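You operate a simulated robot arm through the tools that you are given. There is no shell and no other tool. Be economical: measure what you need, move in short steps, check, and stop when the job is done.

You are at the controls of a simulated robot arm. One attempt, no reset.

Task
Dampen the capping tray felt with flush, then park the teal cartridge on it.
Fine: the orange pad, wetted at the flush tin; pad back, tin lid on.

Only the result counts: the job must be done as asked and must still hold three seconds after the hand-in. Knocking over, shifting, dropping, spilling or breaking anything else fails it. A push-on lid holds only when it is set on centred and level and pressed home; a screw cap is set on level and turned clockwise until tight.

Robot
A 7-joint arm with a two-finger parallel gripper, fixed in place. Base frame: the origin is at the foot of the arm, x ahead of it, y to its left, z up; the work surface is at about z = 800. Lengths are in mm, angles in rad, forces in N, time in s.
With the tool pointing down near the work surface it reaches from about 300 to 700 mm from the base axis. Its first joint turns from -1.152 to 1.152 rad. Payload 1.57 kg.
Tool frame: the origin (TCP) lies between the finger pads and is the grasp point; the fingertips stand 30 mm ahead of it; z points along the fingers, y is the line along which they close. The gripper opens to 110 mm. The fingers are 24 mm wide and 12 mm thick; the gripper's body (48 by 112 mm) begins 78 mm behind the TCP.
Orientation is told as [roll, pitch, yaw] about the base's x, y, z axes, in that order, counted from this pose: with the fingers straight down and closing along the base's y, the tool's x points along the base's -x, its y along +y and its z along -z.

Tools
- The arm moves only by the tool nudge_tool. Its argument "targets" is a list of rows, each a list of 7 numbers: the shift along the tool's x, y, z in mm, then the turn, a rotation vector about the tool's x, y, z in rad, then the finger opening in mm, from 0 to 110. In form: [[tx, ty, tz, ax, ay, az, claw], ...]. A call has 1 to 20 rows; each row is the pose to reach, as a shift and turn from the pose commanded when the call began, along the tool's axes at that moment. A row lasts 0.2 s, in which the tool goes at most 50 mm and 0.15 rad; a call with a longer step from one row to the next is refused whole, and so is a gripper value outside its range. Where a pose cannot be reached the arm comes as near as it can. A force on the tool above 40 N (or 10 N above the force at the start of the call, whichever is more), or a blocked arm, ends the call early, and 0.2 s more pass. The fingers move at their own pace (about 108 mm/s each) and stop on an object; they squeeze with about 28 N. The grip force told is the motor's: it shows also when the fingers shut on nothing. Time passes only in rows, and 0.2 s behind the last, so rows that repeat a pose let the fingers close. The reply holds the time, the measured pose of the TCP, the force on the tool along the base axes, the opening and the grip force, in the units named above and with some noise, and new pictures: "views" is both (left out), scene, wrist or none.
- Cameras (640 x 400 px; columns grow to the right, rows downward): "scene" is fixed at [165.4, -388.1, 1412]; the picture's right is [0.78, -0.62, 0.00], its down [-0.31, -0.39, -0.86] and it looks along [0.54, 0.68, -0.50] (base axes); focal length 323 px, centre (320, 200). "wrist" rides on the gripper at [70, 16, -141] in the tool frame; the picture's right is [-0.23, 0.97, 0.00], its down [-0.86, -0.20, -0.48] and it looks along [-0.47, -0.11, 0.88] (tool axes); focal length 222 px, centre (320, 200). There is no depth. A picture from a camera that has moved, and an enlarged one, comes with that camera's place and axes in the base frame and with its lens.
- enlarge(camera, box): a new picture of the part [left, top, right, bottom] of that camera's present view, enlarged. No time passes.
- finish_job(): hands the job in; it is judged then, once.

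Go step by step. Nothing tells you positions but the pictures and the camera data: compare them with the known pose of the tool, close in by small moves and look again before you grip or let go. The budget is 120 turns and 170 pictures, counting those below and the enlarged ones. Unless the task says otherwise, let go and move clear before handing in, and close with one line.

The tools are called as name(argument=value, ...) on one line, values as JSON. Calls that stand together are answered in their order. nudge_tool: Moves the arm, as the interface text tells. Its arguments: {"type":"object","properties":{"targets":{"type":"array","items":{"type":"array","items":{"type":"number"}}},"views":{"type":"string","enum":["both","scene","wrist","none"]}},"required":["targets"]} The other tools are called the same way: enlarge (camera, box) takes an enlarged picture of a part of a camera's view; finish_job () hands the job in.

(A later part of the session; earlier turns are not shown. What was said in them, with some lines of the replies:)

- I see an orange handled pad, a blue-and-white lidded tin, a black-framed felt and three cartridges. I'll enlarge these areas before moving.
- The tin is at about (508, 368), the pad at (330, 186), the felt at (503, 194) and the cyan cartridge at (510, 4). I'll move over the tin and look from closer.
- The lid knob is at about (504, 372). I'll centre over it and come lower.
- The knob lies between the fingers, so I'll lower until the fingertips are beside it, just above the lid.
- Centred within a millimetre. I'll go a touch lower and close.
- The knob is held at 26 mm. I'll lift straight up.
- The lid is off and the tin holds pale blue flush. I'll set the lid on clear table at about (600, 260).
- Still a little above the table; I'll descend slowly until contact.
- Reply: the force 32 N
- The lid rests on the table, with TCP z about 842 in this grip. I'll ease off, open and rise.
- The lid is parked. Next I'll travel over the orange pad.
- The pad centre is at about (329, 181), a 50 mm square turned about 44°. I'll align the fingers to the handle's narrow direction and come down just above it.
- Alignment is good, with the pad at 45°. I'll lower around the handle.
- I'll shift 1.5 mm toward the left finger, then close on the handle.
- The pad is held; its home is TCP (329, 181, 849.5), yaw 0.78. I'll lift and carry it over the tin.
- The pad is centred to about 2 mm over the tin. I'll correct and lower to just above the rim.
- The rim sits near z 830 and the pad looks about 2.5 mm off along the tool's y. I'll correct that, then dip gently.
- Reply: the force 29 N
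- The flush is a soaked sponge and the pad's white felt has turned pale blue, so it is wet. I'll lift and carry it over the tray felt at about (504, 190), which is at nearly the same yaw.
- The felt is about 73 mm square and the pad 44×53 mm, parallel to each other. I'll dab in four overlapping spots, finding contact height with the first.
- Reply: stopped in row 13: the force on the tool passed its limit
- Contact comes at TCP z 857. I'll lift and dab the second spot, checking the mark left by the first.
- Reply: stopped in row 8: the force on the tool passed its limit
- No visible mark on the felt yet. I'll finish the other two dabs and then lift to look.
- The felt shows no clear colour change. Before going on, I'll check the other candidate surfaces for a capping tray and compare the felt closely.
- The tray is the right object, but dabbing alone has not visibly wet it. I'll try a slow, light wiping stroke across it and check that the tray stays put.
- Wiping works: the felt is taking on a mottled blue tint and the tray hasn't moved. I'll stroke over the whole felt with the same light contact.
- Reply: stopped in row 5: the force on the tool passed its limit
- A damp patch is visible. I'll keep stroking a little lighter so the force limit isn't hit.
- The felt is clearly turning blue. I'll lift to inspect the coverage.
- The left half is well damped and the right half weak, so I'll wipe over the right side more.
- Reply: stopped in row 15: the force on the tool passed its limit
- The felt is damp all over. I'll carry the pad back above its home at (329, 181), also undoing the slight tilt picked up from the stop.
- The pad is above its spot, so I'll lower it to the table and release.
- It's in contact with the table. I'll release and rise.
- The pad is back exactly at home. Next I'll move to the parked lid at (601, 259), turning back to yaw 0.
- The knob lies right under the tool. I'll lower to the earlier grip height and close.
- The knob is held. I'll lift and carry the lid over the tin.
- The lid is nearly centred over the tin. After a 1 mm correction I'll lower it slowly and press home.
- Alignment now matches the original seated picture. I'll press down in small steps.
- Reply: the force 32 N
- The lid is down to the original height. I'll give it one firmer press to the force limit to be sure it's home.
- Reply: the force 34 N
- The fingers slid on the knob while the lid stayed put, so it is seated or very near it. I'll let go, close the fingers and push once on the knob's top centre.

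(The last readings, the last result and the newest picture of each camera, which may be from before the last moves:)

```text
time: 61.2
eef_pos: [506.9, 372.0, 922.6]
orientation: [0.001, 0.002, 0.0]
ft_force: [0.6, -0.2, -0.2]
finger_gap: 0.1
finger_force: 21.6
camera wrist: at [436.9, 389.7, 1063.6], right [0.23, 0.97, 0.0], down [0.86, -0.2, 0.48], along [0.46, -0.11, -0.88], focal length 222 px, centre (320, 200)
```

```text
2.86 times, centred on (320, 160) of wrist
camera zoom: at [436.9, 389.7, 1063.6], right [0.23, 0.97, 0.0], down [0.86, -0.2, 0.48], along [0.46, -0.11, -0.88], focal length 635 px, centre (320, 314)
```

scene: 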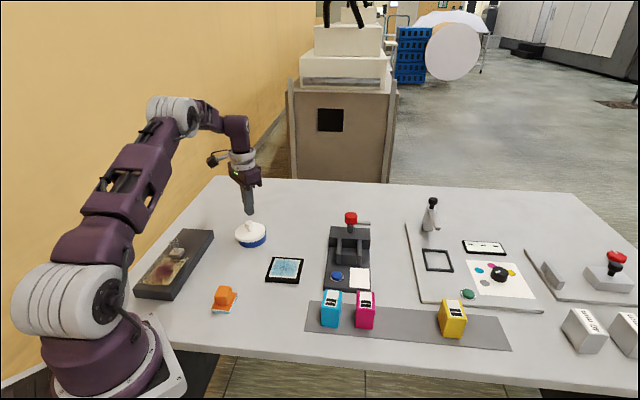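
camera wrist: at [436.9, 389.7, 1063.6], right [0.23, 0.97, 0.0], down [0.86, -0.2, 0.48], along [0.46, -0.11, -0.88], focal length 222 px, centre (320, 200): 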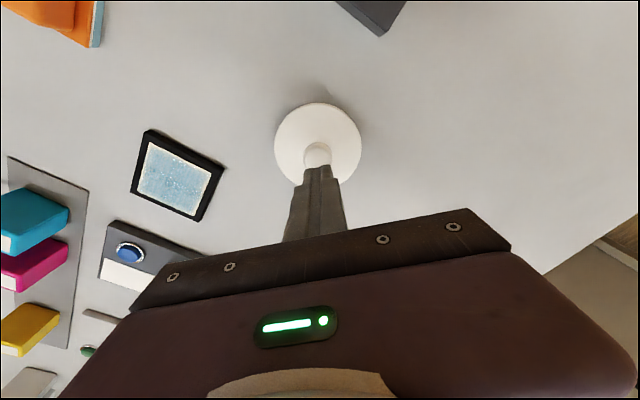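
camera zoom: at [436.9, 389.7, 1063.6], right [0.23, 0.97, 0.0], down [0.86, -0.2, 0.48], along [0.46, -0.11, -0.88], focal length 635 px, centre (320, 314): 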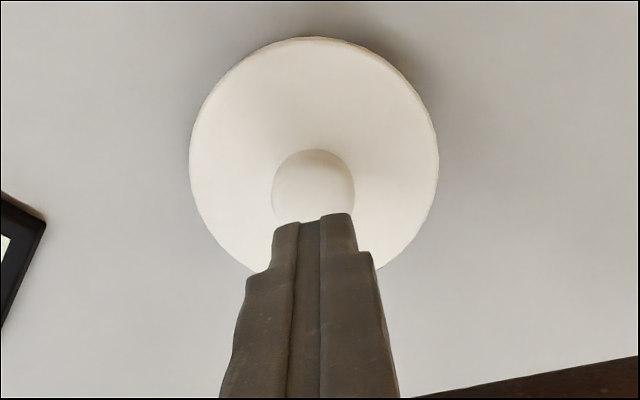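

Letting go lifted the lid slightly, and it dropped back off-centre by about 5 mm. I'll look closer before regripping.

enlarge(camera="scene", box=[232, 215, 272, 250])

enlarge(camera="wrist", box=[265, 95, 375, 170])

```text
11.43 times, centred on (252, 232) of scene
camera zoom: at [165.4, -388.1, 1412.0], right [0.78, -0.62, 0.0], down [-0.31, -0.39, -0.86], along [0.54, 0.68, -0.5], focal length 3688 px, centre (1097, -171)
```

zoom: 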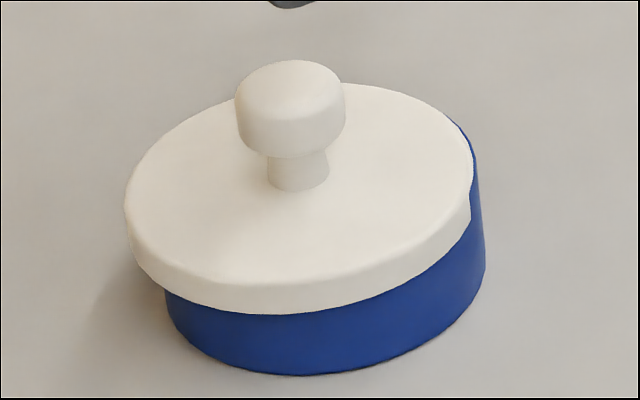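

```text
5.33 times, centred on (320, 132) of wrist
camera zoom: at [436.9, 389.7, 1063.6], right [0.23, 0.97, 0.0], down [0.86, -0.2, 0.48], along [0.46, -0.11, -0.88], focal length 1185 px, centre (320, 560)
```

zoom: 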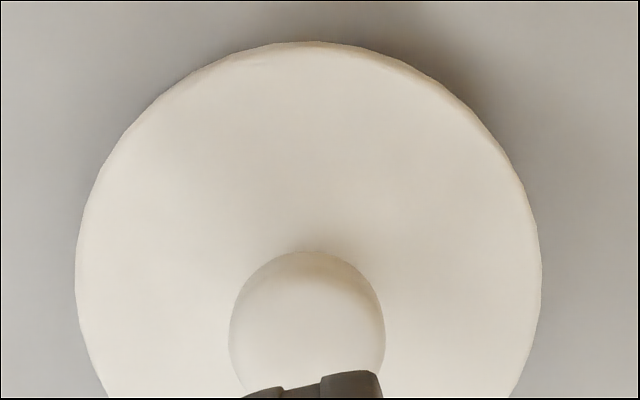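

The lid sits about 7 mm toward −x of the tin's centre, and the tin itself hasn't moved. I'll open, shift over the knob and regrip it.

nudge_tool(targets=[[3, 0, 0, 0, 0, 0, 30], [6, 0, 0, 0, 0, 0, 60], [9, 0, 0, 0, 0, 0, 60], [9, 0, 15, 0, 0, 0, 60], [9, 0, 25, 0, 0, 0, 60], [9, 0, 25, 0, 0, 0, 60]])

enlarge(camera="wrist", box=[240, 90, 400, 230])

```text
time: 62.6
eef_pos: [496.5, 372.3, 896.6]
orientation: [0.001, 0.003, -0.001]
ft_force: [0.7, 0.5, 0.2]
finger_gap: 60.1
finger_force: 0.0
camera wrist: at [425.6, 388.9, 1038.4], right [0.23, 0.97, 0.0], down [0.86, -0.2, 0.48], along [0.46, -0.11, -0.88], focal length 222 px, centre (320, 200)
```

scene: 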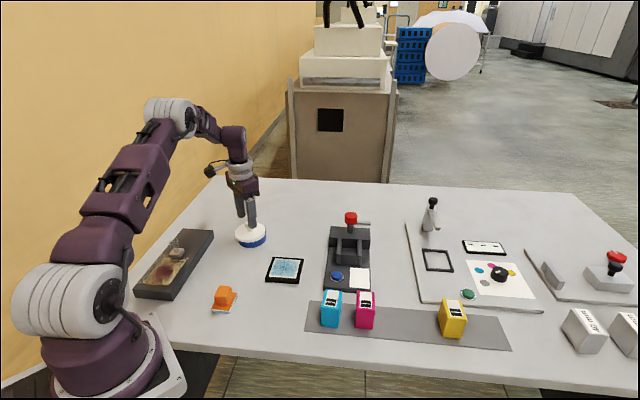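
wrist: 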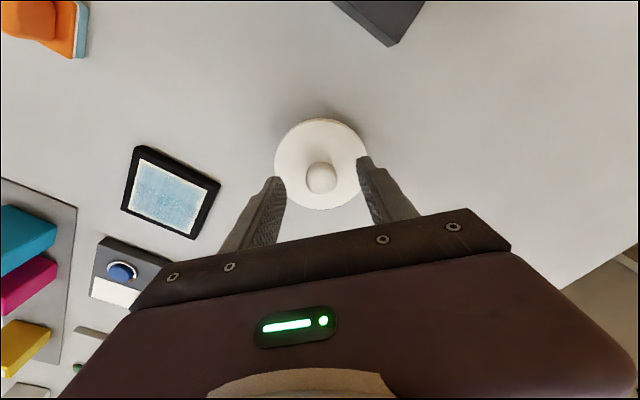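

```text
2.86 times, centred on (320, 160) of wrist
camera zoom: at [425.6, 388.9, 1038.4], right [0.23, 0.97, 0.0], down [0.86, -0.2, 0.48], along [0.46, -0.11, -0.88], focal length 635 px, centre (320, 314)
```

zoom: 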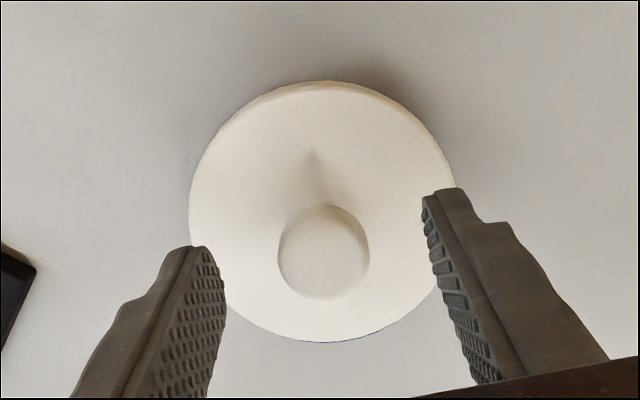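

The knob is about 3 mm further +x. I'll adjust, lower, grip, and lift slightly.

nudge_tool(targets=[[-3.5, 0, 8, 0, 0, 0, 60], [-3.5, 0, 16, 0, 0, 0, 60], [-3.5, 0, 20, 0, 0, 0, 60], [-3.5, 0, 20, 0, 0, 0, 40], [-3.5, 0, 20, 0, 0, 0, 20], [-3.5, 0, 20, 0, 0, 0, 10], [-3.5, 0, 20, 0, 0, 0, 10], [-3.5, 0, 10, 0, 0, 0, 10], [-3.5, 0, 0, 0, 0, 0, 10], [-3.5, 0, 0, 0, 0, 0, 10]])

enlarge(camera="wrist", box=[240, 90, 400, 230])

enlarge(camera="scene", box=[220, 200, 280, 255])

```text
time: 64.8
eef_pos: [499.1, 372.0, 897.8]
orientation: [-0.001, 0.003, 0.001]
ft_force: [-0.9, -0.2, -1.2]
finger_gap: 26.2
finger_force: 28.3
camera wrist: at [429.5, 388.0, 1039.1], right [0.23, 0.97, 0.0], down [0.86, -0.2, 0.48], along [0.46, -0.11, -0.88], focal length 222 px, centre (320, 200)
```

scene: 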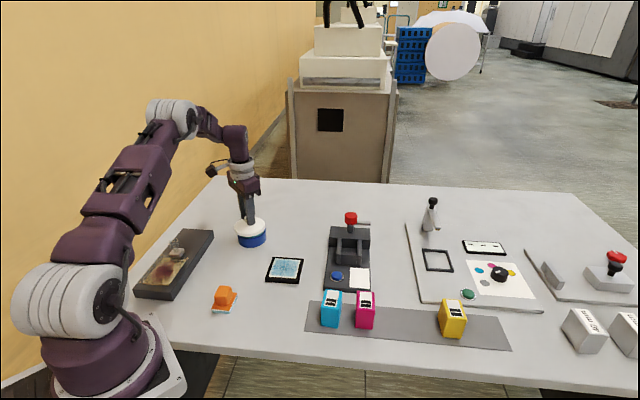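
wrist: 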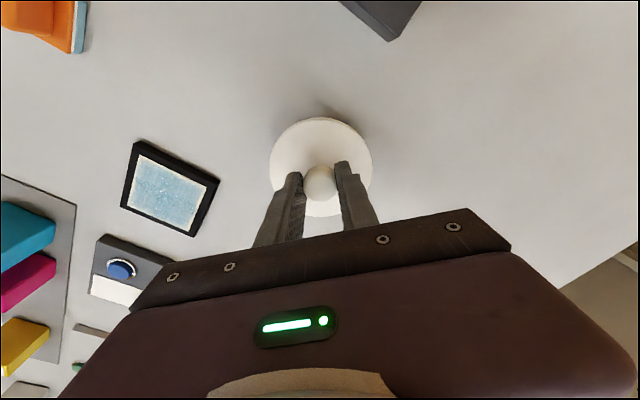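

```text
2.86 times, centred on (320, 160) of wrist
camera zoom: at [429.5, 388.0, 1039.1], right [0.23, 0.97, 0.0], down [0.86, -0.2, 0.48], along [0.46, -0.11, -0.88], focal length 635 px, centre (320, 314)
```

zoom: 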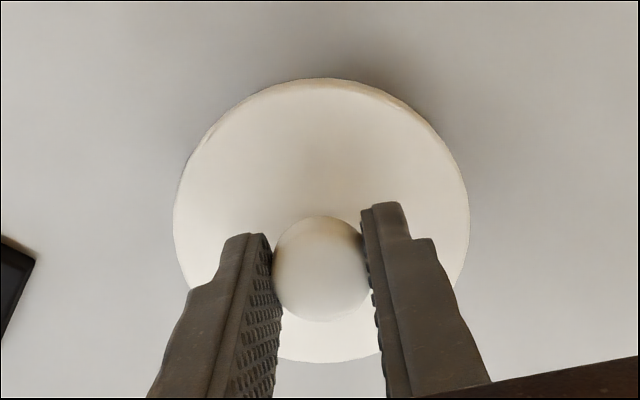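

```text
7.27 times, centred on (250, 228) of scene
camera zoom: at [165.4, -388.1, 1412.0], right [0.78, -0.62, 0.0], down [-0.31, -0.39, -0.86], along [0.54, 0.68, -0.5], focal length 2347 px, centre (829, 0)
```

zoom: 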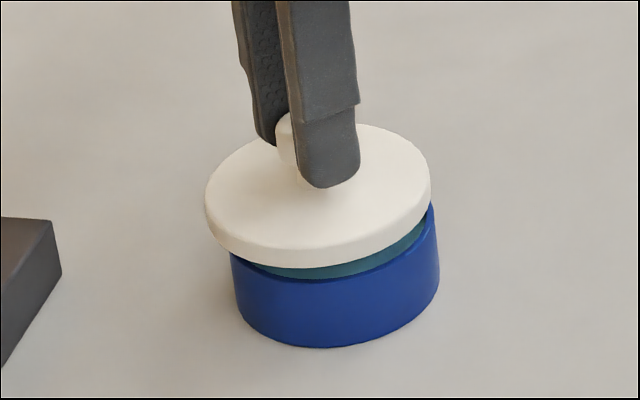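

The lid is held and level. I'll shift it +4.5 mm in x over the tin's centre and lower nearly to contact.

nudge_tool(targets=[[-2.5, 0, 0, 0, 0, 0, 10], [-4.5, 0, 4, 0, 0, 0, 10], [-4.5, 0, 10, 0, 0, 0, 10], [-4.5, 0, 13, 0, 0, 0, 10], [-4.5, 0, 13, 0, 0, 0, 10]], views="wrist")

enlarge(camera="scene", box=[220, 200, 280, 255])

enlarge(camera="wrist", box=[240, 90, 400, 230])

```text
time: 66.0
eef_pos: [503.0, 371.9, 884.7]
orientation: [0.001, 0.002, 0.0]
ft_force: [-0.2, -0.1, -0.5]
finger_gap: 25.8
finger_force: 28.2
camera wrist: at [433.8, 388.8, 1025.5], right [0.23, 0.97, 0.0], down [0.86, -0.2, 0.48], along [0.46, -0.11, -0.88], focal length 222 px, centre (320, 200)
```

wrist: 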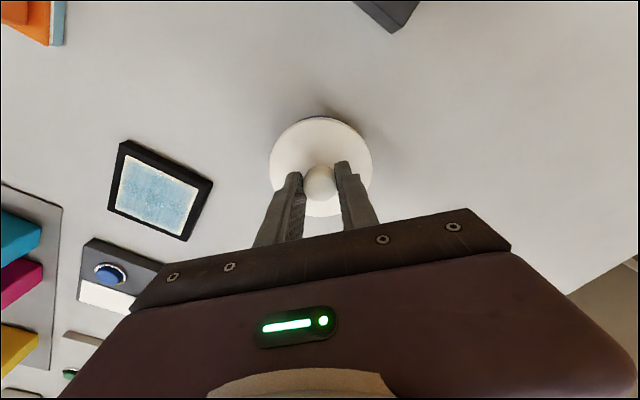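

```text
7.27 times, centred on (250, 228) of scene
camera zoom: at [165.4, -388.1, 1412.0], right [0.78, -0.62, 0.0], down [-0.31, -0.39, -0.86], along [0.54, 0.68, -0.5], focal length 2347 px, centre (829, 0)
```

zoom: 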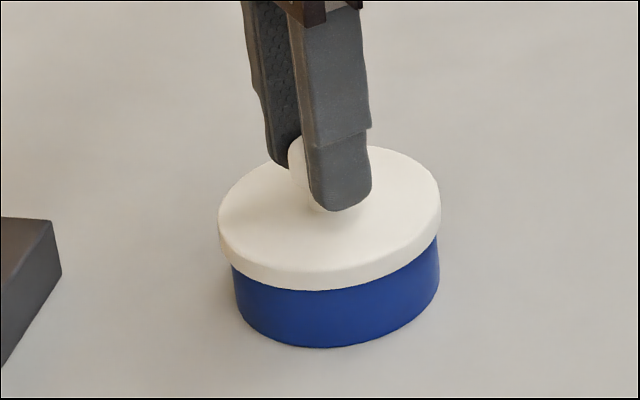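

```text
2.86 times, centred on (320, 160) of wrist
camera zoom: at [433.8, 388.8, 1025.5], right [0.23, 0.97, 0.0], down [0.86, -0.2, 0.48], along [0.46, -0.11, -0.88], focal length 635 px, centre (320, 314)
```

zoom: 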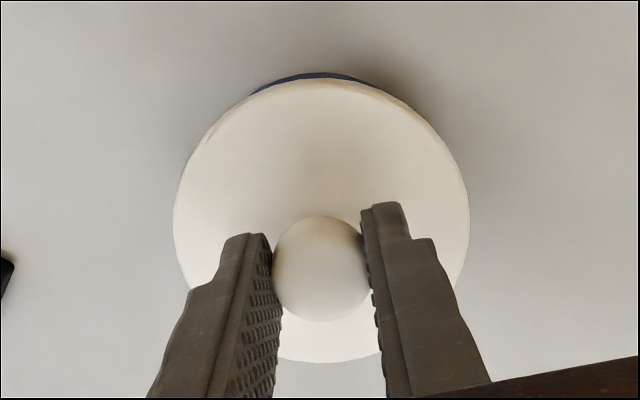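

The lid is aligned to within about 1 mm. I'll lower and press, watching force against height.

nudge_tool(targets=[[0, 0, 2, 0, 0, 0, 10], [0, 0, 4, 0, 0, 0, 10], [0, 0, 6, 0, 0, 0, 10], [0, 0, 7, 0, 0, 0, 10], [0, 0, 7, 0, 0, 0, 10]], views="none")

enlarge(camera="scene", box=[220, 200, 280, 255])

```text
time: 67.2
eef_pos: [504.2, 370.5, 875.6]
orientation: [0.0, 0.002, 0.002]
ft_force: [0.0, 0.0, -1.1]
finger_gap: 26.0
finger_force: 27.7
```

```text
7.27 times, centred on (250, 228) of scene
camera zoom: at [165.4, -388.1, 1412.0], right [0.78, -0.62, 0.0], down [-0.31, -0.39, -0.86], along [0.54, 0.68, -0.5], focal length 2347 px, centre (829, 0)
```

zoom: 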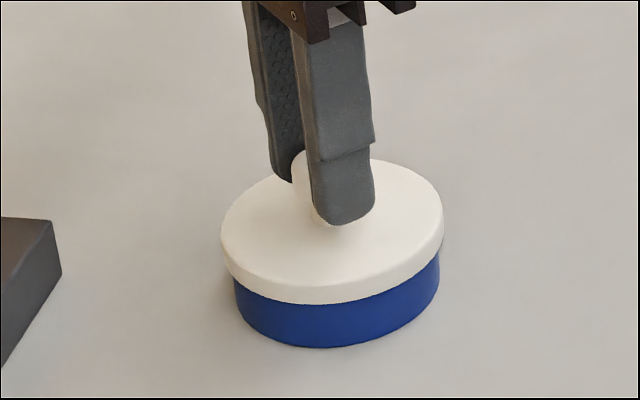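

nudge_tool(targets=[[0, 0, 0.7, 0, 0, 0, 10], [0, 0, 1.4, 0, 0, 0, 10], [0, 0, 2.1, 0, 0, 0, 10], [0, 0, 2.8, 0, 0, 0, 10], [0, 0, 2.8, 0, 0, 0, 10]], views="none")

enlarge(camera="scene", box=[220, 200, 280, 255])

```text
time: 68.4
eef_pos: [504.0, 371.6, 874.9]
orientation: [0.001, -0.002, 0.002]
ft_force: [-10.6, -6.9, 31.1]
finger_gap: 26.1
finger_force: 28.0
```

```text
7.27 times, centred on (250, 228) of scene
camera zoom: at [164.6, -388.7, 1411.9], right [0.78, -0.62, 0.0], down [-0.31, -0.39, -0.86], along [0.54, 0.68, -0.5], focal length 2347 px, centre (829, 0)
```

zoom: 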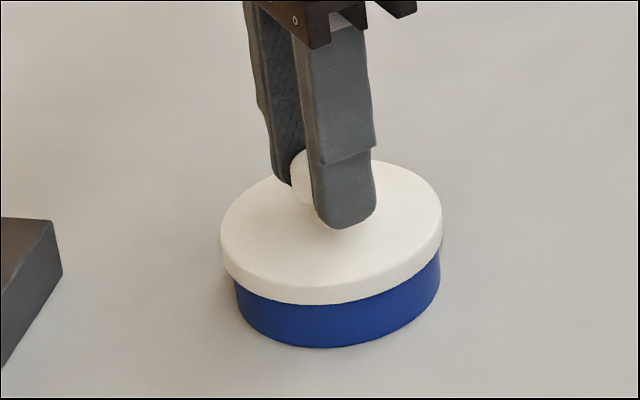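

It's seated at contact height 875 with 31 N on it. I'll ease off to near zero force before opening.

nudge_tool(targets=[[0, 0, -0.8, 0, 0, 0, 10], [0, 0, -1.4, 0, 0, 0, 10], [0, 0, -1.4, 0, 0, 0, 10]], views="none")

```text
time: 69.2
eef_pos: [505.2, 370.4, 873.8]
orientation: [-0.002, 0.001, 0.001]
ft_force: [-4.1, -4.9, 5.1]
finger_gap: 25.9
finger_force: 28.2
```

nudge_tool(targets=[[0, 0, 0, 0, 0, 0, 30], [0, 0, 0, 0, 0, 0, 45], [0, 0, 0, 0, 0, 0, 60], [0, 0, 0, 0, 0, 0, 60], [0, 0, -20, 0, 0, 0, 60], [0, 0, -45, 0, 0, 0, 60]])

enlarge(camera="scene", box=[220, 200, 280, 255])

enlarge(camera="wrist", box=[240, 90, 400, 230])

```text
time: 70.6
eef_pos: [503.3, 371.8, 920.5]
orientation: [-0.001, 0.001, 0.0]
ft_force: [0.4, -0.3, 0.2]
finger_gap: 59.8
finger_force: 0.2
camera wrist: at [434.3, 388.5, 1062.8], right [0.23, 0.97, 0.0], down [0.86, -0.2, 0.48], along [0.46, -0.11, -0.88], focal length 222 px, centre (320, 200)
```

scene: 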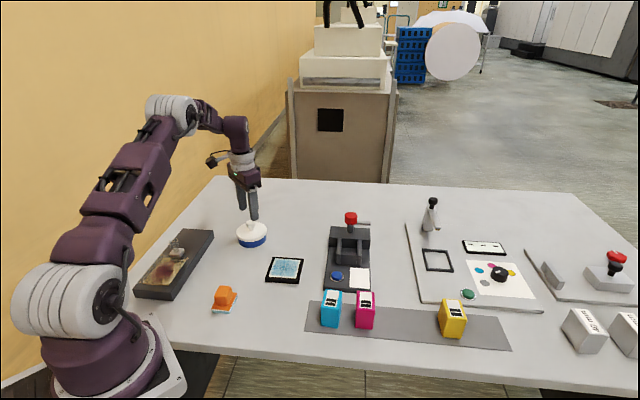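
wrist: 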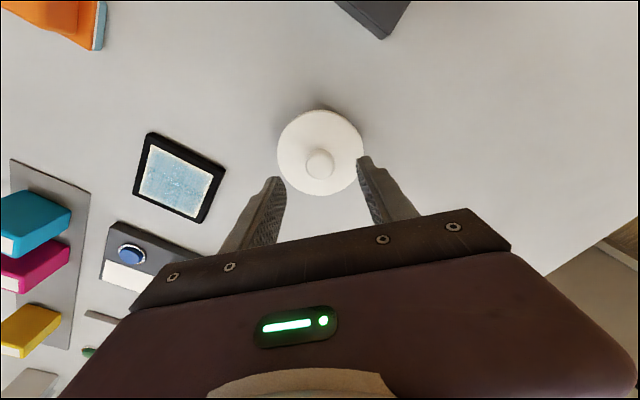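

```text
7.27 times, centred on (250, 228) of scene
camera zoom: at [165.4, -388.1, 1412.0], right [0.78, -0.62, 0.0], down [-0.31, -0.39, -0.86], along [0.54, 0.68, -0.5], focal length 2347 px, centre (829, 0)
```

zoom: 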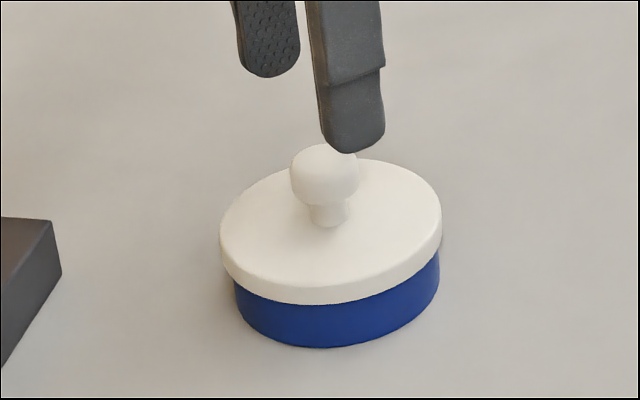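

```text
2.86 times, centred on (320, 160) of wrist
camera zoom: at [434.3, 388.5, 1062.8], right [0.23, 0.97, 0.0], down [0.86, -0.2, 0.48], along [0.46, -0.11, -0.88], focal length 635 px, centre (320, 314)
```

zoom: 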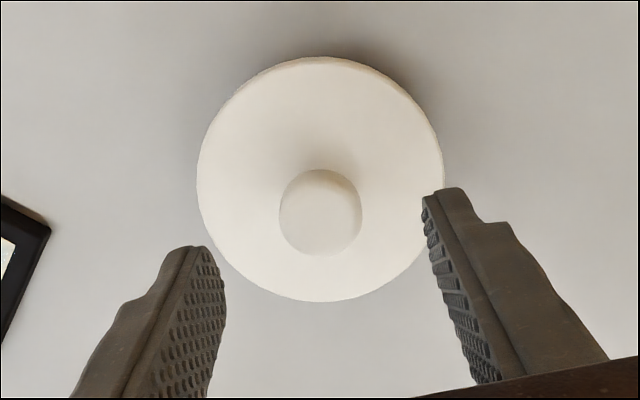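

The lid sits centred and level. As a final guarantee I'll push the knob's top with closed fingers, well centred this time.

nudge_tool(targets=[[0, 0, 0, 0, 0, 0, 30], [0, 0, 0, 0, 0, 0, 0], [0, 0, 5, 0, 0, 0, 0], [0, 0, 15, 0, 0, 0, 0], [0, 0, 20, 0, 0, 0, 0], [0, 0, 22, 0, 0, 0, 0], [0, 0, 24, 0, 0, 0, 0], [0, 0, 26, 0, 0, 0, 0], [0, 0, 27, 0, 0, 0, 0], [0, 0, 28, 0, 0, 0, 0], [0, 0, 29, 0, 0, 0, 0], [0, 0, 30, 0, 0, 0, 0], [0, 0, 31, 0, 0, 0, 0], [0, 0, 32, 0, 0, 0, 0], [0, 0, 33, 0, 0, 0, 0]], views="none")

enlarge(camera="scene", box=[220, 200, 280, 255])

```text
time: 73.0
eef_pos: [505.2, 372.0, 894.3]
orientation: [0.001, -0.004, 0.0]
ft_force: [-4.4, -4.8, 10.0]
finger_gap: 0.1
finger_force: 21.1
stopped in row 12: the force on the tool passed its limit (the readings are from after the stop); the commanded pose is now the measured one
```

```text
7.27 times, centred on (250, 228) of scene
camera zoom: at [165.1, -388.3, 1412.0], right [0.78, -0.62, 0.0], down [-0.31, -0.39, -0.86], along [0.54, 0.68, -0.5], focal length 2347 px, centre (829, 0)
```

zoom: 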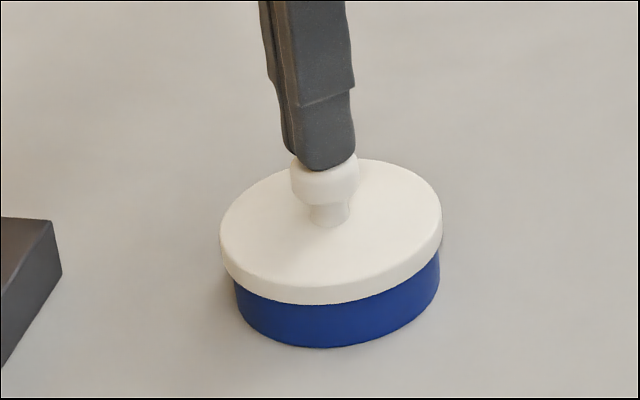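

The lid took over 40 N and is home. I'll rise and travel to the cyan cartridge near (510, 4).

nudge_tool(targets=[[0, 0, -25, 0, 0, 0, 0], [0, 0, -65, 0, 0, 0, 10], [0, -30, -70, 0, 0, 0, 30], [0, -70, -70, 0, 0, 0, 50], [0, -110, -70, 0, 0, 0, 70], [0, -150, -70, 0, 0, 0, 70], [0, -190, -70, 0, 0, 0, 70], [0, -230, -70, 0, 0, 0, 70], [0, -270, -70, 0, 0, 0, 70], [0, -310, -70, 0, 0, 0, 70], [0, -345, -70, 0, 0, 0, 70], [0, -365, -70, 0, 0, 0, 70], [0, -365, -70, 0, 0, 0, 70]])

enlarge(camera="wrist", box=[220, 60, 420, 200])

enlarge(camera="scene", box=[220, 200, 280, 255])

```text
time: 75.8
eef_pos: [506.4, 7.2, 964.4]
orientation: [0.003, -0.002, 0.001]
ft_force: [-0.3, -0.4, 0.0]
finger_gap: 70.1
finger_force: 0.1
camera wrist: at [435.9, 22.9, 1105.3], right [0.23, 0.97, 0.0], down [0.85, -0.2, 0.48], along [0.47, -0.11, -0.88], focal length 222 px, centre (320, 200)
```

scene: 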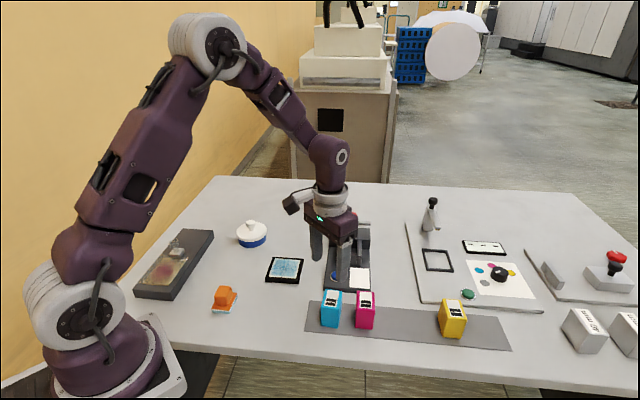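
wrist: 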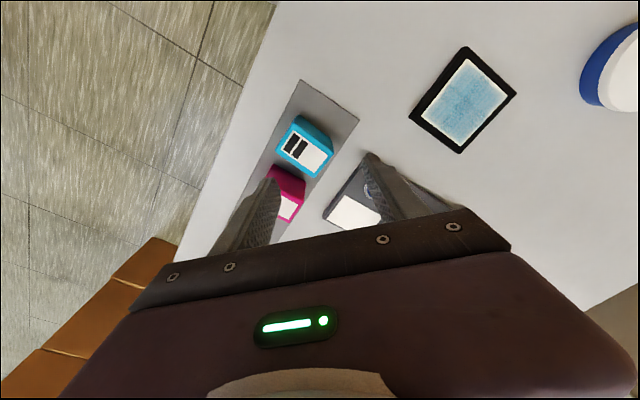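

```text
2.86 times, centred on (320, 130) of wrist
camera zoom: at [435.9, 22.9, 1105.3], right [0.23, 0.97, 0.0], down [0.85, -0.2, 0.48], along [0.47, -0.11, -0.88], focal length 635 px, centre (320, 400)
```

zoom: 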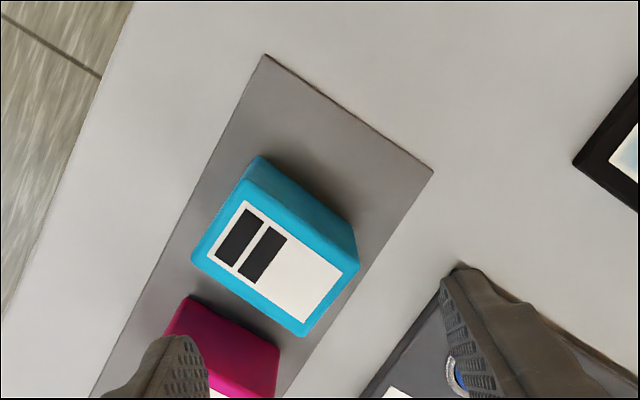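

```text
7.27 times, centred on (250, 228) of scene
camera zoom: at [165.4, -388.1, 1412.0], right [0.78, -0.62, 0.0], down [-0.31, -0.39, -0.86], along [0.54, 0.68, -0.5], focal length 2347 px, centre (829, 0)
```

zoom: 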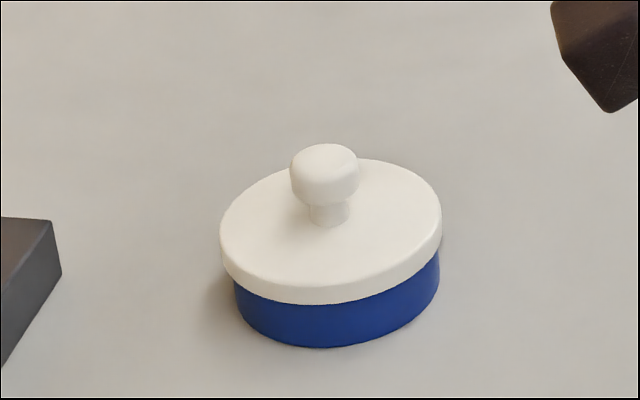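

The cyan cartridge is 37×55 mm and about 54 mm tall, at about (505, −11.5) with its long axis at 39°. I'll turn to grip across the short side and come above it.

nudge_tool(targets=[[0.5, -6, 10, 0, 0, -0.13, 70], [1, -12, 20, 0, 0, -0.26, 70], [1.1, -18, 30, 0, 0, -0.39, 70], [1.1, -18.4, 45, 0, 0, -0.52, 70], [1.1, -18.4, 55, 0, 0, -0.62, 70], [1.1, -18.4, 60, 0, 0, -0.68, 70], [1.1, -18.4, 60, 0, 0, -0.68, 70]])

enlarge(camera="wrist", box=[220, 80, 420, 240])

enlarge(camera="scene", box=[290, 240, 400, 340])

```text
time: 77.4
eef_pos: [504.3, -9.9, 904.0]
orientation: [-0.001, -0.003, 0.682]
ft_force: [-0.4, 0.5, 0.6]
finger_gap: 70.1
finger_force: 0.1
camera wrist: at [439.5, -41.3, 1045.2], right [-0.44, 0.9, 0.0], down [0.79, 0.38, 0.48], along [0.43, 0.21, -0.88], focal length 222 px, centre (320, 200)
```

scene: 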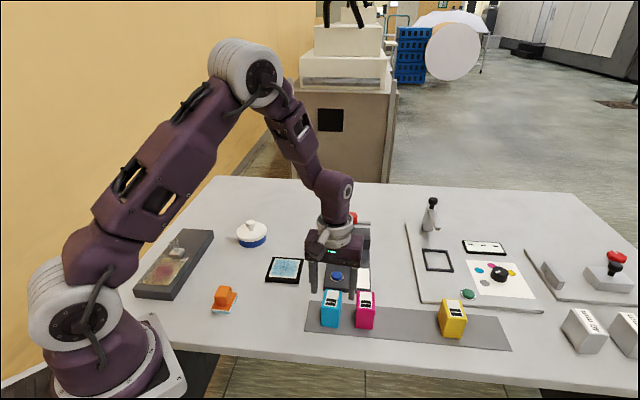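
wrist: 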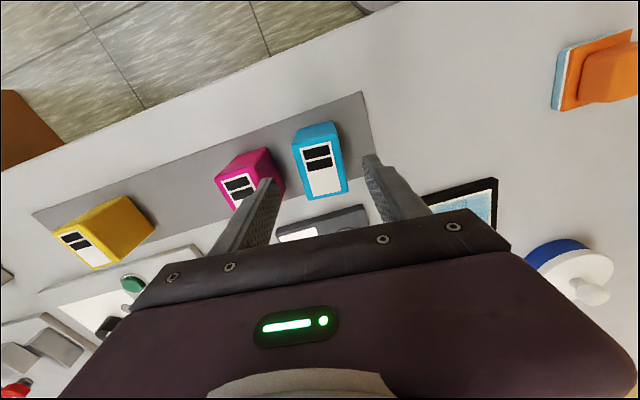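

```text
2.50 times, centred on (320, 160) of wrist
camera zoom: at [439.5, -41.3, 1045.2], right [-0.44, 0.9, 0.0], down [0.79, 0.38, 0.48], along [0.43, 0.21, -0.88], focal length 555 px, centre (320, 300)
```

zoom: 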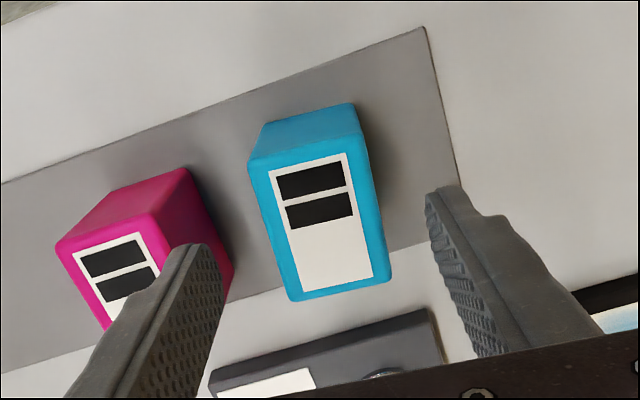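

```text
4.00 times, centred on (345, 290) of scene
camera zoom: at [165.4, -388.1, 1412.0], right [0.78, -0.62, 0.0], down [-0.31, -0.39, -0.86], along [0.54, 0.68, -0.5], focal length 1291 px, centre (220, -160)
```

zoom: 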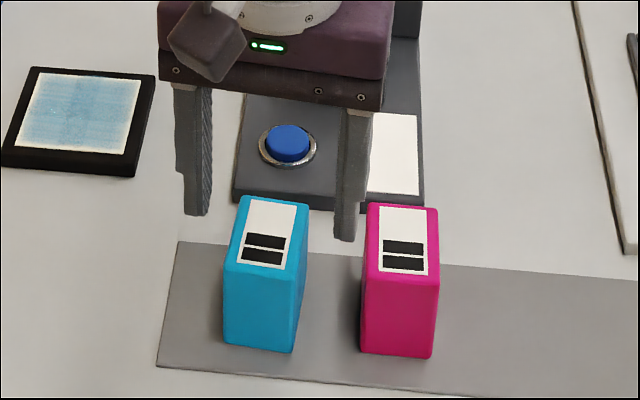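

Aligned to within about 1 mm. I'll narrow the opening to 58 mm to stay clear of magenta and lower around the cartridge.

nudge_tool(targets=[[-0.7, 0.9, 0, 0, 0, -0.01, 58], [-0.7, 0.9, 15, 0, 0, -0.01, 58], [-0.7, 0.9, 30, 0, 0, -0.01, 58], [-0.7, 0.9, 45, 0, 0, -0.01, 58], [-0.7, 0.9, 58, 0, 0, -0.01, 58], [-0.7, 0.9, 62, 0, 0, -0.01, 58], [-0.7, 0.9, 62, 0, 0, -0.01, 58]], views="wrist")

enlarge(camera="scene", box=[290, 240, 400, 340])

```text
time: 79.0
eef_pos: [504.6, -10.1, 841.3]
orientation: [0.001, -0.004, 0.692]
ft_force: [-0.2, -0.2, 0.2]
finger_gap: 58.0
finger_force: 0.1
camera wrist: at [439.6, -41.5, 982.8], right [-0.44, 0.9, 0.0], down [0.79, 0.39, 0.48], along [0.43, 0.22, -0.88], focal length 222 px, centre (320, 200)
```

wrist: 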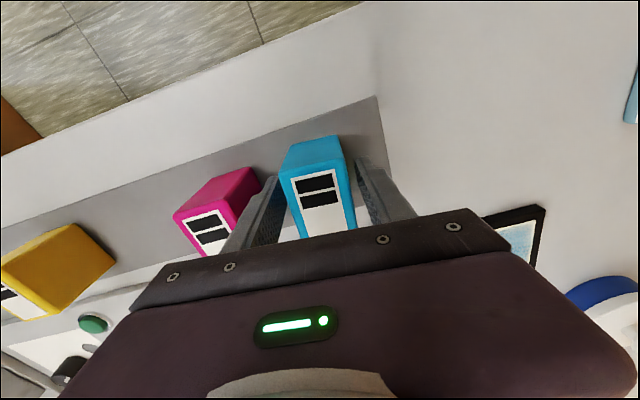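

```text
4.00 times, centred on (345, 290) of scene
camera zoom: at [165.4, -388.1, 1412.0], right [0.78, -0.62, 0.0], down [-0.31, -0.39, -0.86], along [0.54, 0.68, -0.5], focal length 1291 px, centre (220, -160)
```

zoom: 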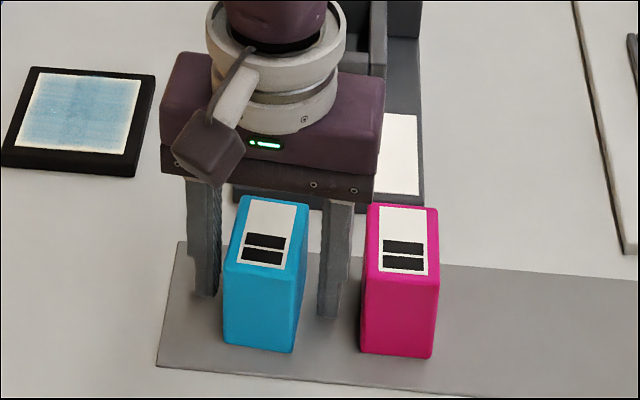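

The fingers straddle the cartridge cleanly. I'll close and lift.

nudge_tool(targets=[[0, 0, 0, 0, 0, 0, 50], [0, 0, 0, 0, 0, 0, 35], [0, 0, 0, 0, 0, 0, 25], [0, 0, 0, 0, 0, 0, 25], [0, 0, -10, 0, 0, 0, 25], [0, 0, -40, 0, 0, 0, 25], [0, 0, -80, 0, 0, 0, 25]])

enlarge(camera="scene", box=[290, 220, 400, 340])

```text
time: 80.6
eef_pos: [503.8, -9.4, 921.8]
orientation: [0.001, -0.003, 0.692]
ft_force: [0.5, 0.2, -1.2]
finger_gap: 39.5
finger_force: 28.4
camera wrist: at [439.5, -41.3, 1062.8], right [-0.45, 0.9, 0.0], down [0.79, 0.39, 0.48], along [0.43, 0.22, -0.88], focal length 222 px, centre (320, 200)
```

scene: 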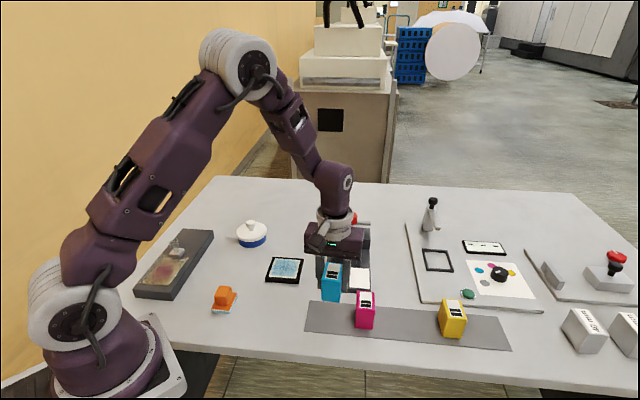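
wrist: 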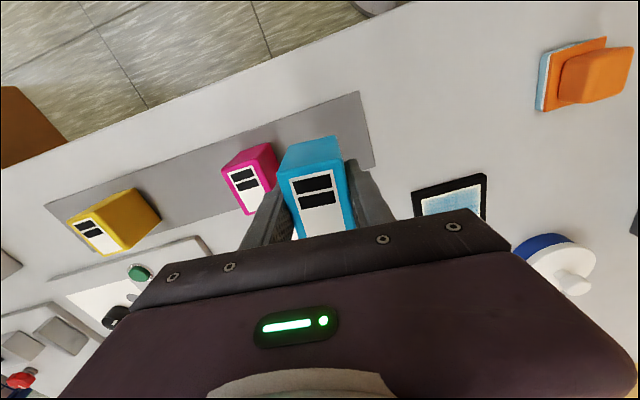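

```text
3.33 times, centred on (345, 280) of scene
camera zoom: at [165.4, -388.1, 1412.0], right [0.78, -0.62, 0.0], down [-0.31, -0.39, -0.86], along [0.54, 0.68, -0.5], focal length 1076 px, centre (237, -67)
```

zoom: 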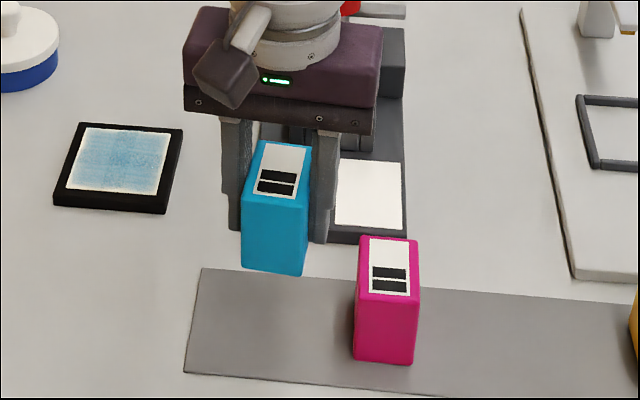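

The cartridge is held. I'll carry it over the damp felt, turning slightly to match the tray.

nudge_tool(targets=[[-23, 27, 0, 0, 0, -0.02, 25], [-48, 57, 0, 0, 0, -0.04, 25], [-73, 87, 0, 0, 0, -0.06, 25], [-98, 117, 0, 0, 0, -0.08, 25], [-118, 141, 10, 0, 0, -0.09, 25], [-127.8, 152.2, 25, 0, 0, -0.09, 25], [-127.8, 152.2, 40, 0, 0, -0.09, 25], [-127.8, 152.2, 40, 0, 0, -0.09, 25]])

enlarge(camera="scene", box=[240, 215, 330, 295])

enlarge(camera="wrist", box=[220, 80, 420, 240])

```text
time: 82.4
eef_pos: [505.4, 189.4, 879.6]
orientation: [0.0, -0.005, 0.781]
ft_force: [0.2, -0.5, -0.3]
finger_gap: 39.6
finger_force: 27.8
camera wrist: at [443.5, 151.8, 1022.5], right [-0.52, 0.85, 0.0], down [0.75, 0.46, 0.48], along [0.41, 0.25, -0.88], focal length 222 px, centre (320, 200)
```

scene: 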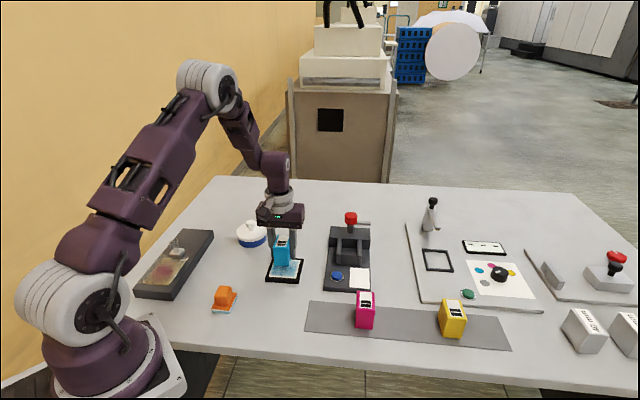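
wrist: 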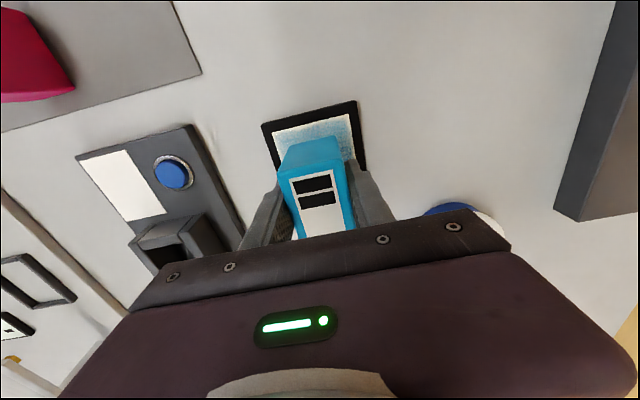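

```text
5.00 times, centred on (285, 255) of scene
camera zoom: at [165.4, -388.1, 1412.0], right [0.78, -0.62, 0.0], down [-0.31, -0.39, -0.86], along [0.54, 0.68, -0.5], focal length 1613 px, centre (495, -75)
```

zoom: 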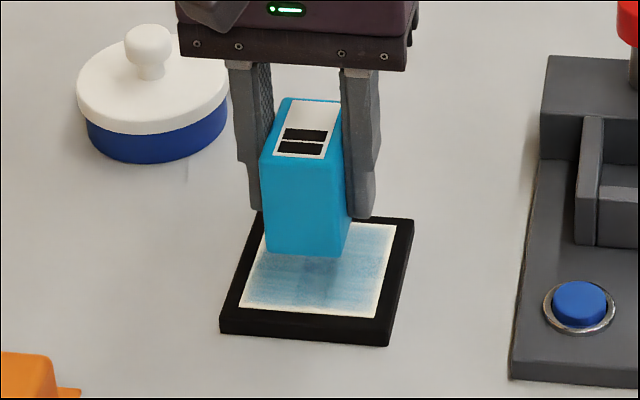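

```text
2.50 times, centred on (320, 160) of wrist
camera zoom: at [443.5, 151.8, 1022.5], right [-0.52, 0.85, 0.0], down [0.75, 0.46, 0.48], along [0.41, 0.25, -0.88], focal length 555 px, centre (320, 300)
```

zoom: 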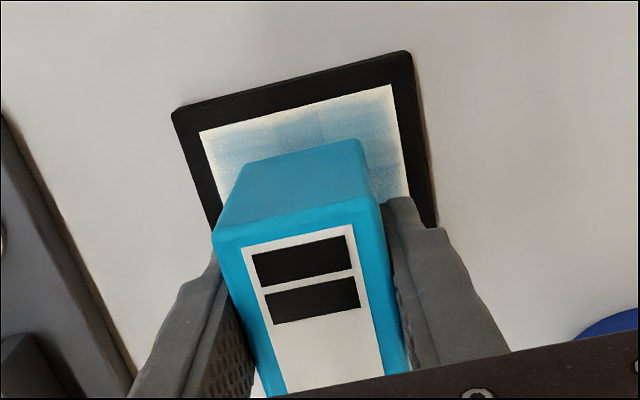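

It's well centred over the felt. I'll lower until it touches.

nudge_tool(targets=[[0, 0, 12, 0, 0, 0, 25], [0, 0, 22, 0, 0, 0, 25], [0, 0, 27, 0, 0, 0, 25], [0, 0, 29, 0, 0, 0, 25], [0, 0, 30, 0, 0, 0, 25], [0, 0, 31, 0, 0, 0, 25], [0, 0, 31, 0, 0, 0, 25]], views="none")

enlarge(camera="scene", box=[240, 215, 330, 295])

```text
time: 84.0
eef_pos: [506.0, 188.7, 851.3]
orientation: [0.0, -0.003, 0.78]
ft_force: [0.4, 0.7, -1.2]
finger_gap: 39.6
finger_force: 28.1
```

```text
5.00 times, centred on (285, 255) of scene
camera zoom: at [165.4, -388.1, 1412.0], right [0.78, -0.62, 0.0], down [-0.31, -0.39, -0.86], along [0.54, 0.68, -0.5], focal length 1613 px, centre (495, -75)
```

zoom: 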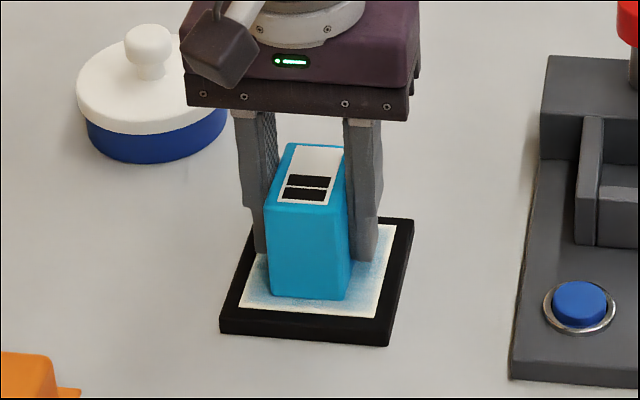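

nudge_tool(targets=[[0, 0, 1, 0, 0, 0, 25], [0, 0, 2, 0, 0, 0, 25], [0, 0, 2.7, 0, 0, 0, 25], [0, 0, 3.4, 0, 0, 0, 25], [0, 0, 3.4, 0, 0, 0, 25]], views="none")

```text
time: 85.2
eef_pos: [506.7, 187.9, 848.3]
orientation: [0.0, -0.006, 0.779]
ft_force: [-2.9, -1.9, 22.9]
finger_gap: 39.7
finger_force: 28.2
```

Contact at 23 N; I'll ease off, open slightly and check before rising.

nudge_tool(targets=[[0, 0, -0.8, 0, 0, 0, 25], [0, 0, -0.8, 0, 0, 0, 45], [0, 0, -0.8, 0, 0, 0, 58], [0, 0, -0.8, 0, 0, 0, 58], [0, 0, -20, 0, 0, 0, 58], [0, 0, -50, 0, 0, 0, 58], [0, 0, -95, 0, 0, 0, 58], [0, 0, -130, 0, 0, 0, 58]])

enlarge(camera="scene", box=[200, 205, 330, 315])

enlarge(camera="wrist", box=[220, 40, 420, 220])

```text
time: 87.0
eef_pos: [506.1, 191.2, 979.3]
orientation: [0.0, -0.003, 0.78]
ft_force: [0.1, 0.7, 0.1]
finger_gap: 57.7
finger_force: 0.1
camera wrist: at [443.6, 153.8, 1120.9], right [-0.52, 0.85, 0.0], down [0.75, 0.46, 0.48], along [0.41, 0.25, -0.88], focal length 222 px, centre (320, 200)
```

scene: 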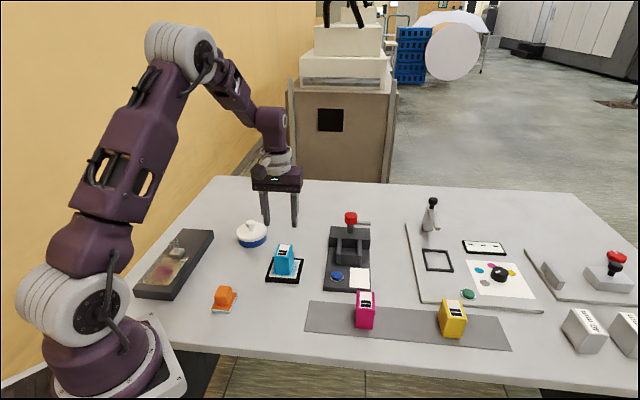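
wrist: 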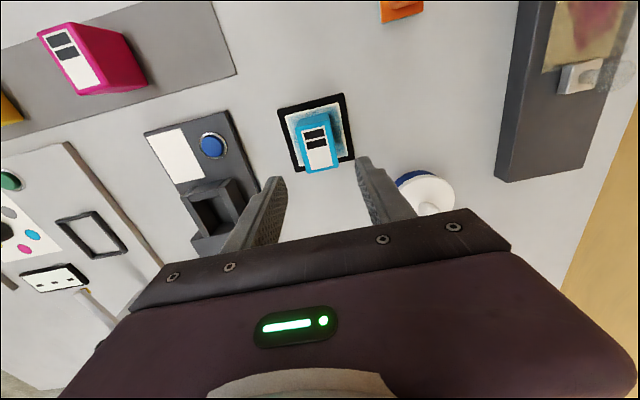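

```text
3.64 times, centred on (265, 260) of scene
camera zoom: at [165.4, -388.1, 1412.0], right [0.78, -0.62, 0.0], down [-0.31, -0.39, -0.86], along [0.54, 0.68, -0.5], focal length 1173 px, centre (520, -18)
```

zoom: 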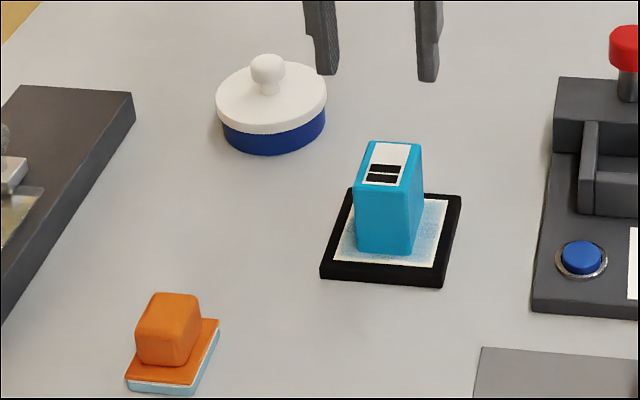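

```text
2.22 times, centred on (320, 130) of wrist
camera zoom: at [443.6, 153.8, 1120.9], right [-0.52, 0.85, 0.0], down [0.75, 0.46, 0.48], along [0.41, 0.25, -0.88], focal length 494 px, centre (320, 356)
```

zoom: 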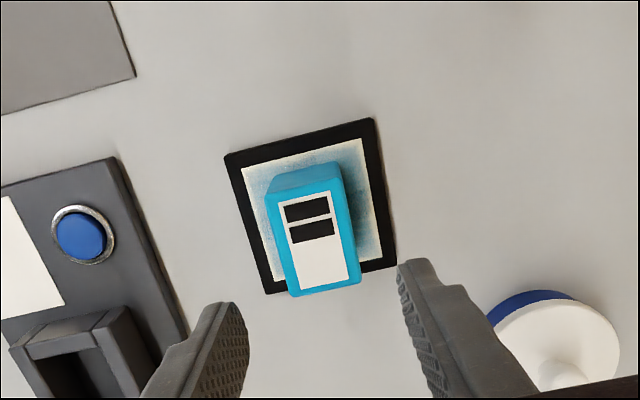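

The cartridge stands upright and centred on the damp felt, the pad is home, the tin lid is seated, and the gripper is clear. I'm handing in.

finish_job()

```text
The job is handed in.
```

I dampened the capping tray felt with flush using the orange pad and parked the cyan (teal) cartridge upright on it. The pad is back in its place. The tin lid came off-centre once while I was letting go, so I reseated it, pressed it home with over 40 N and checked that it sits level.
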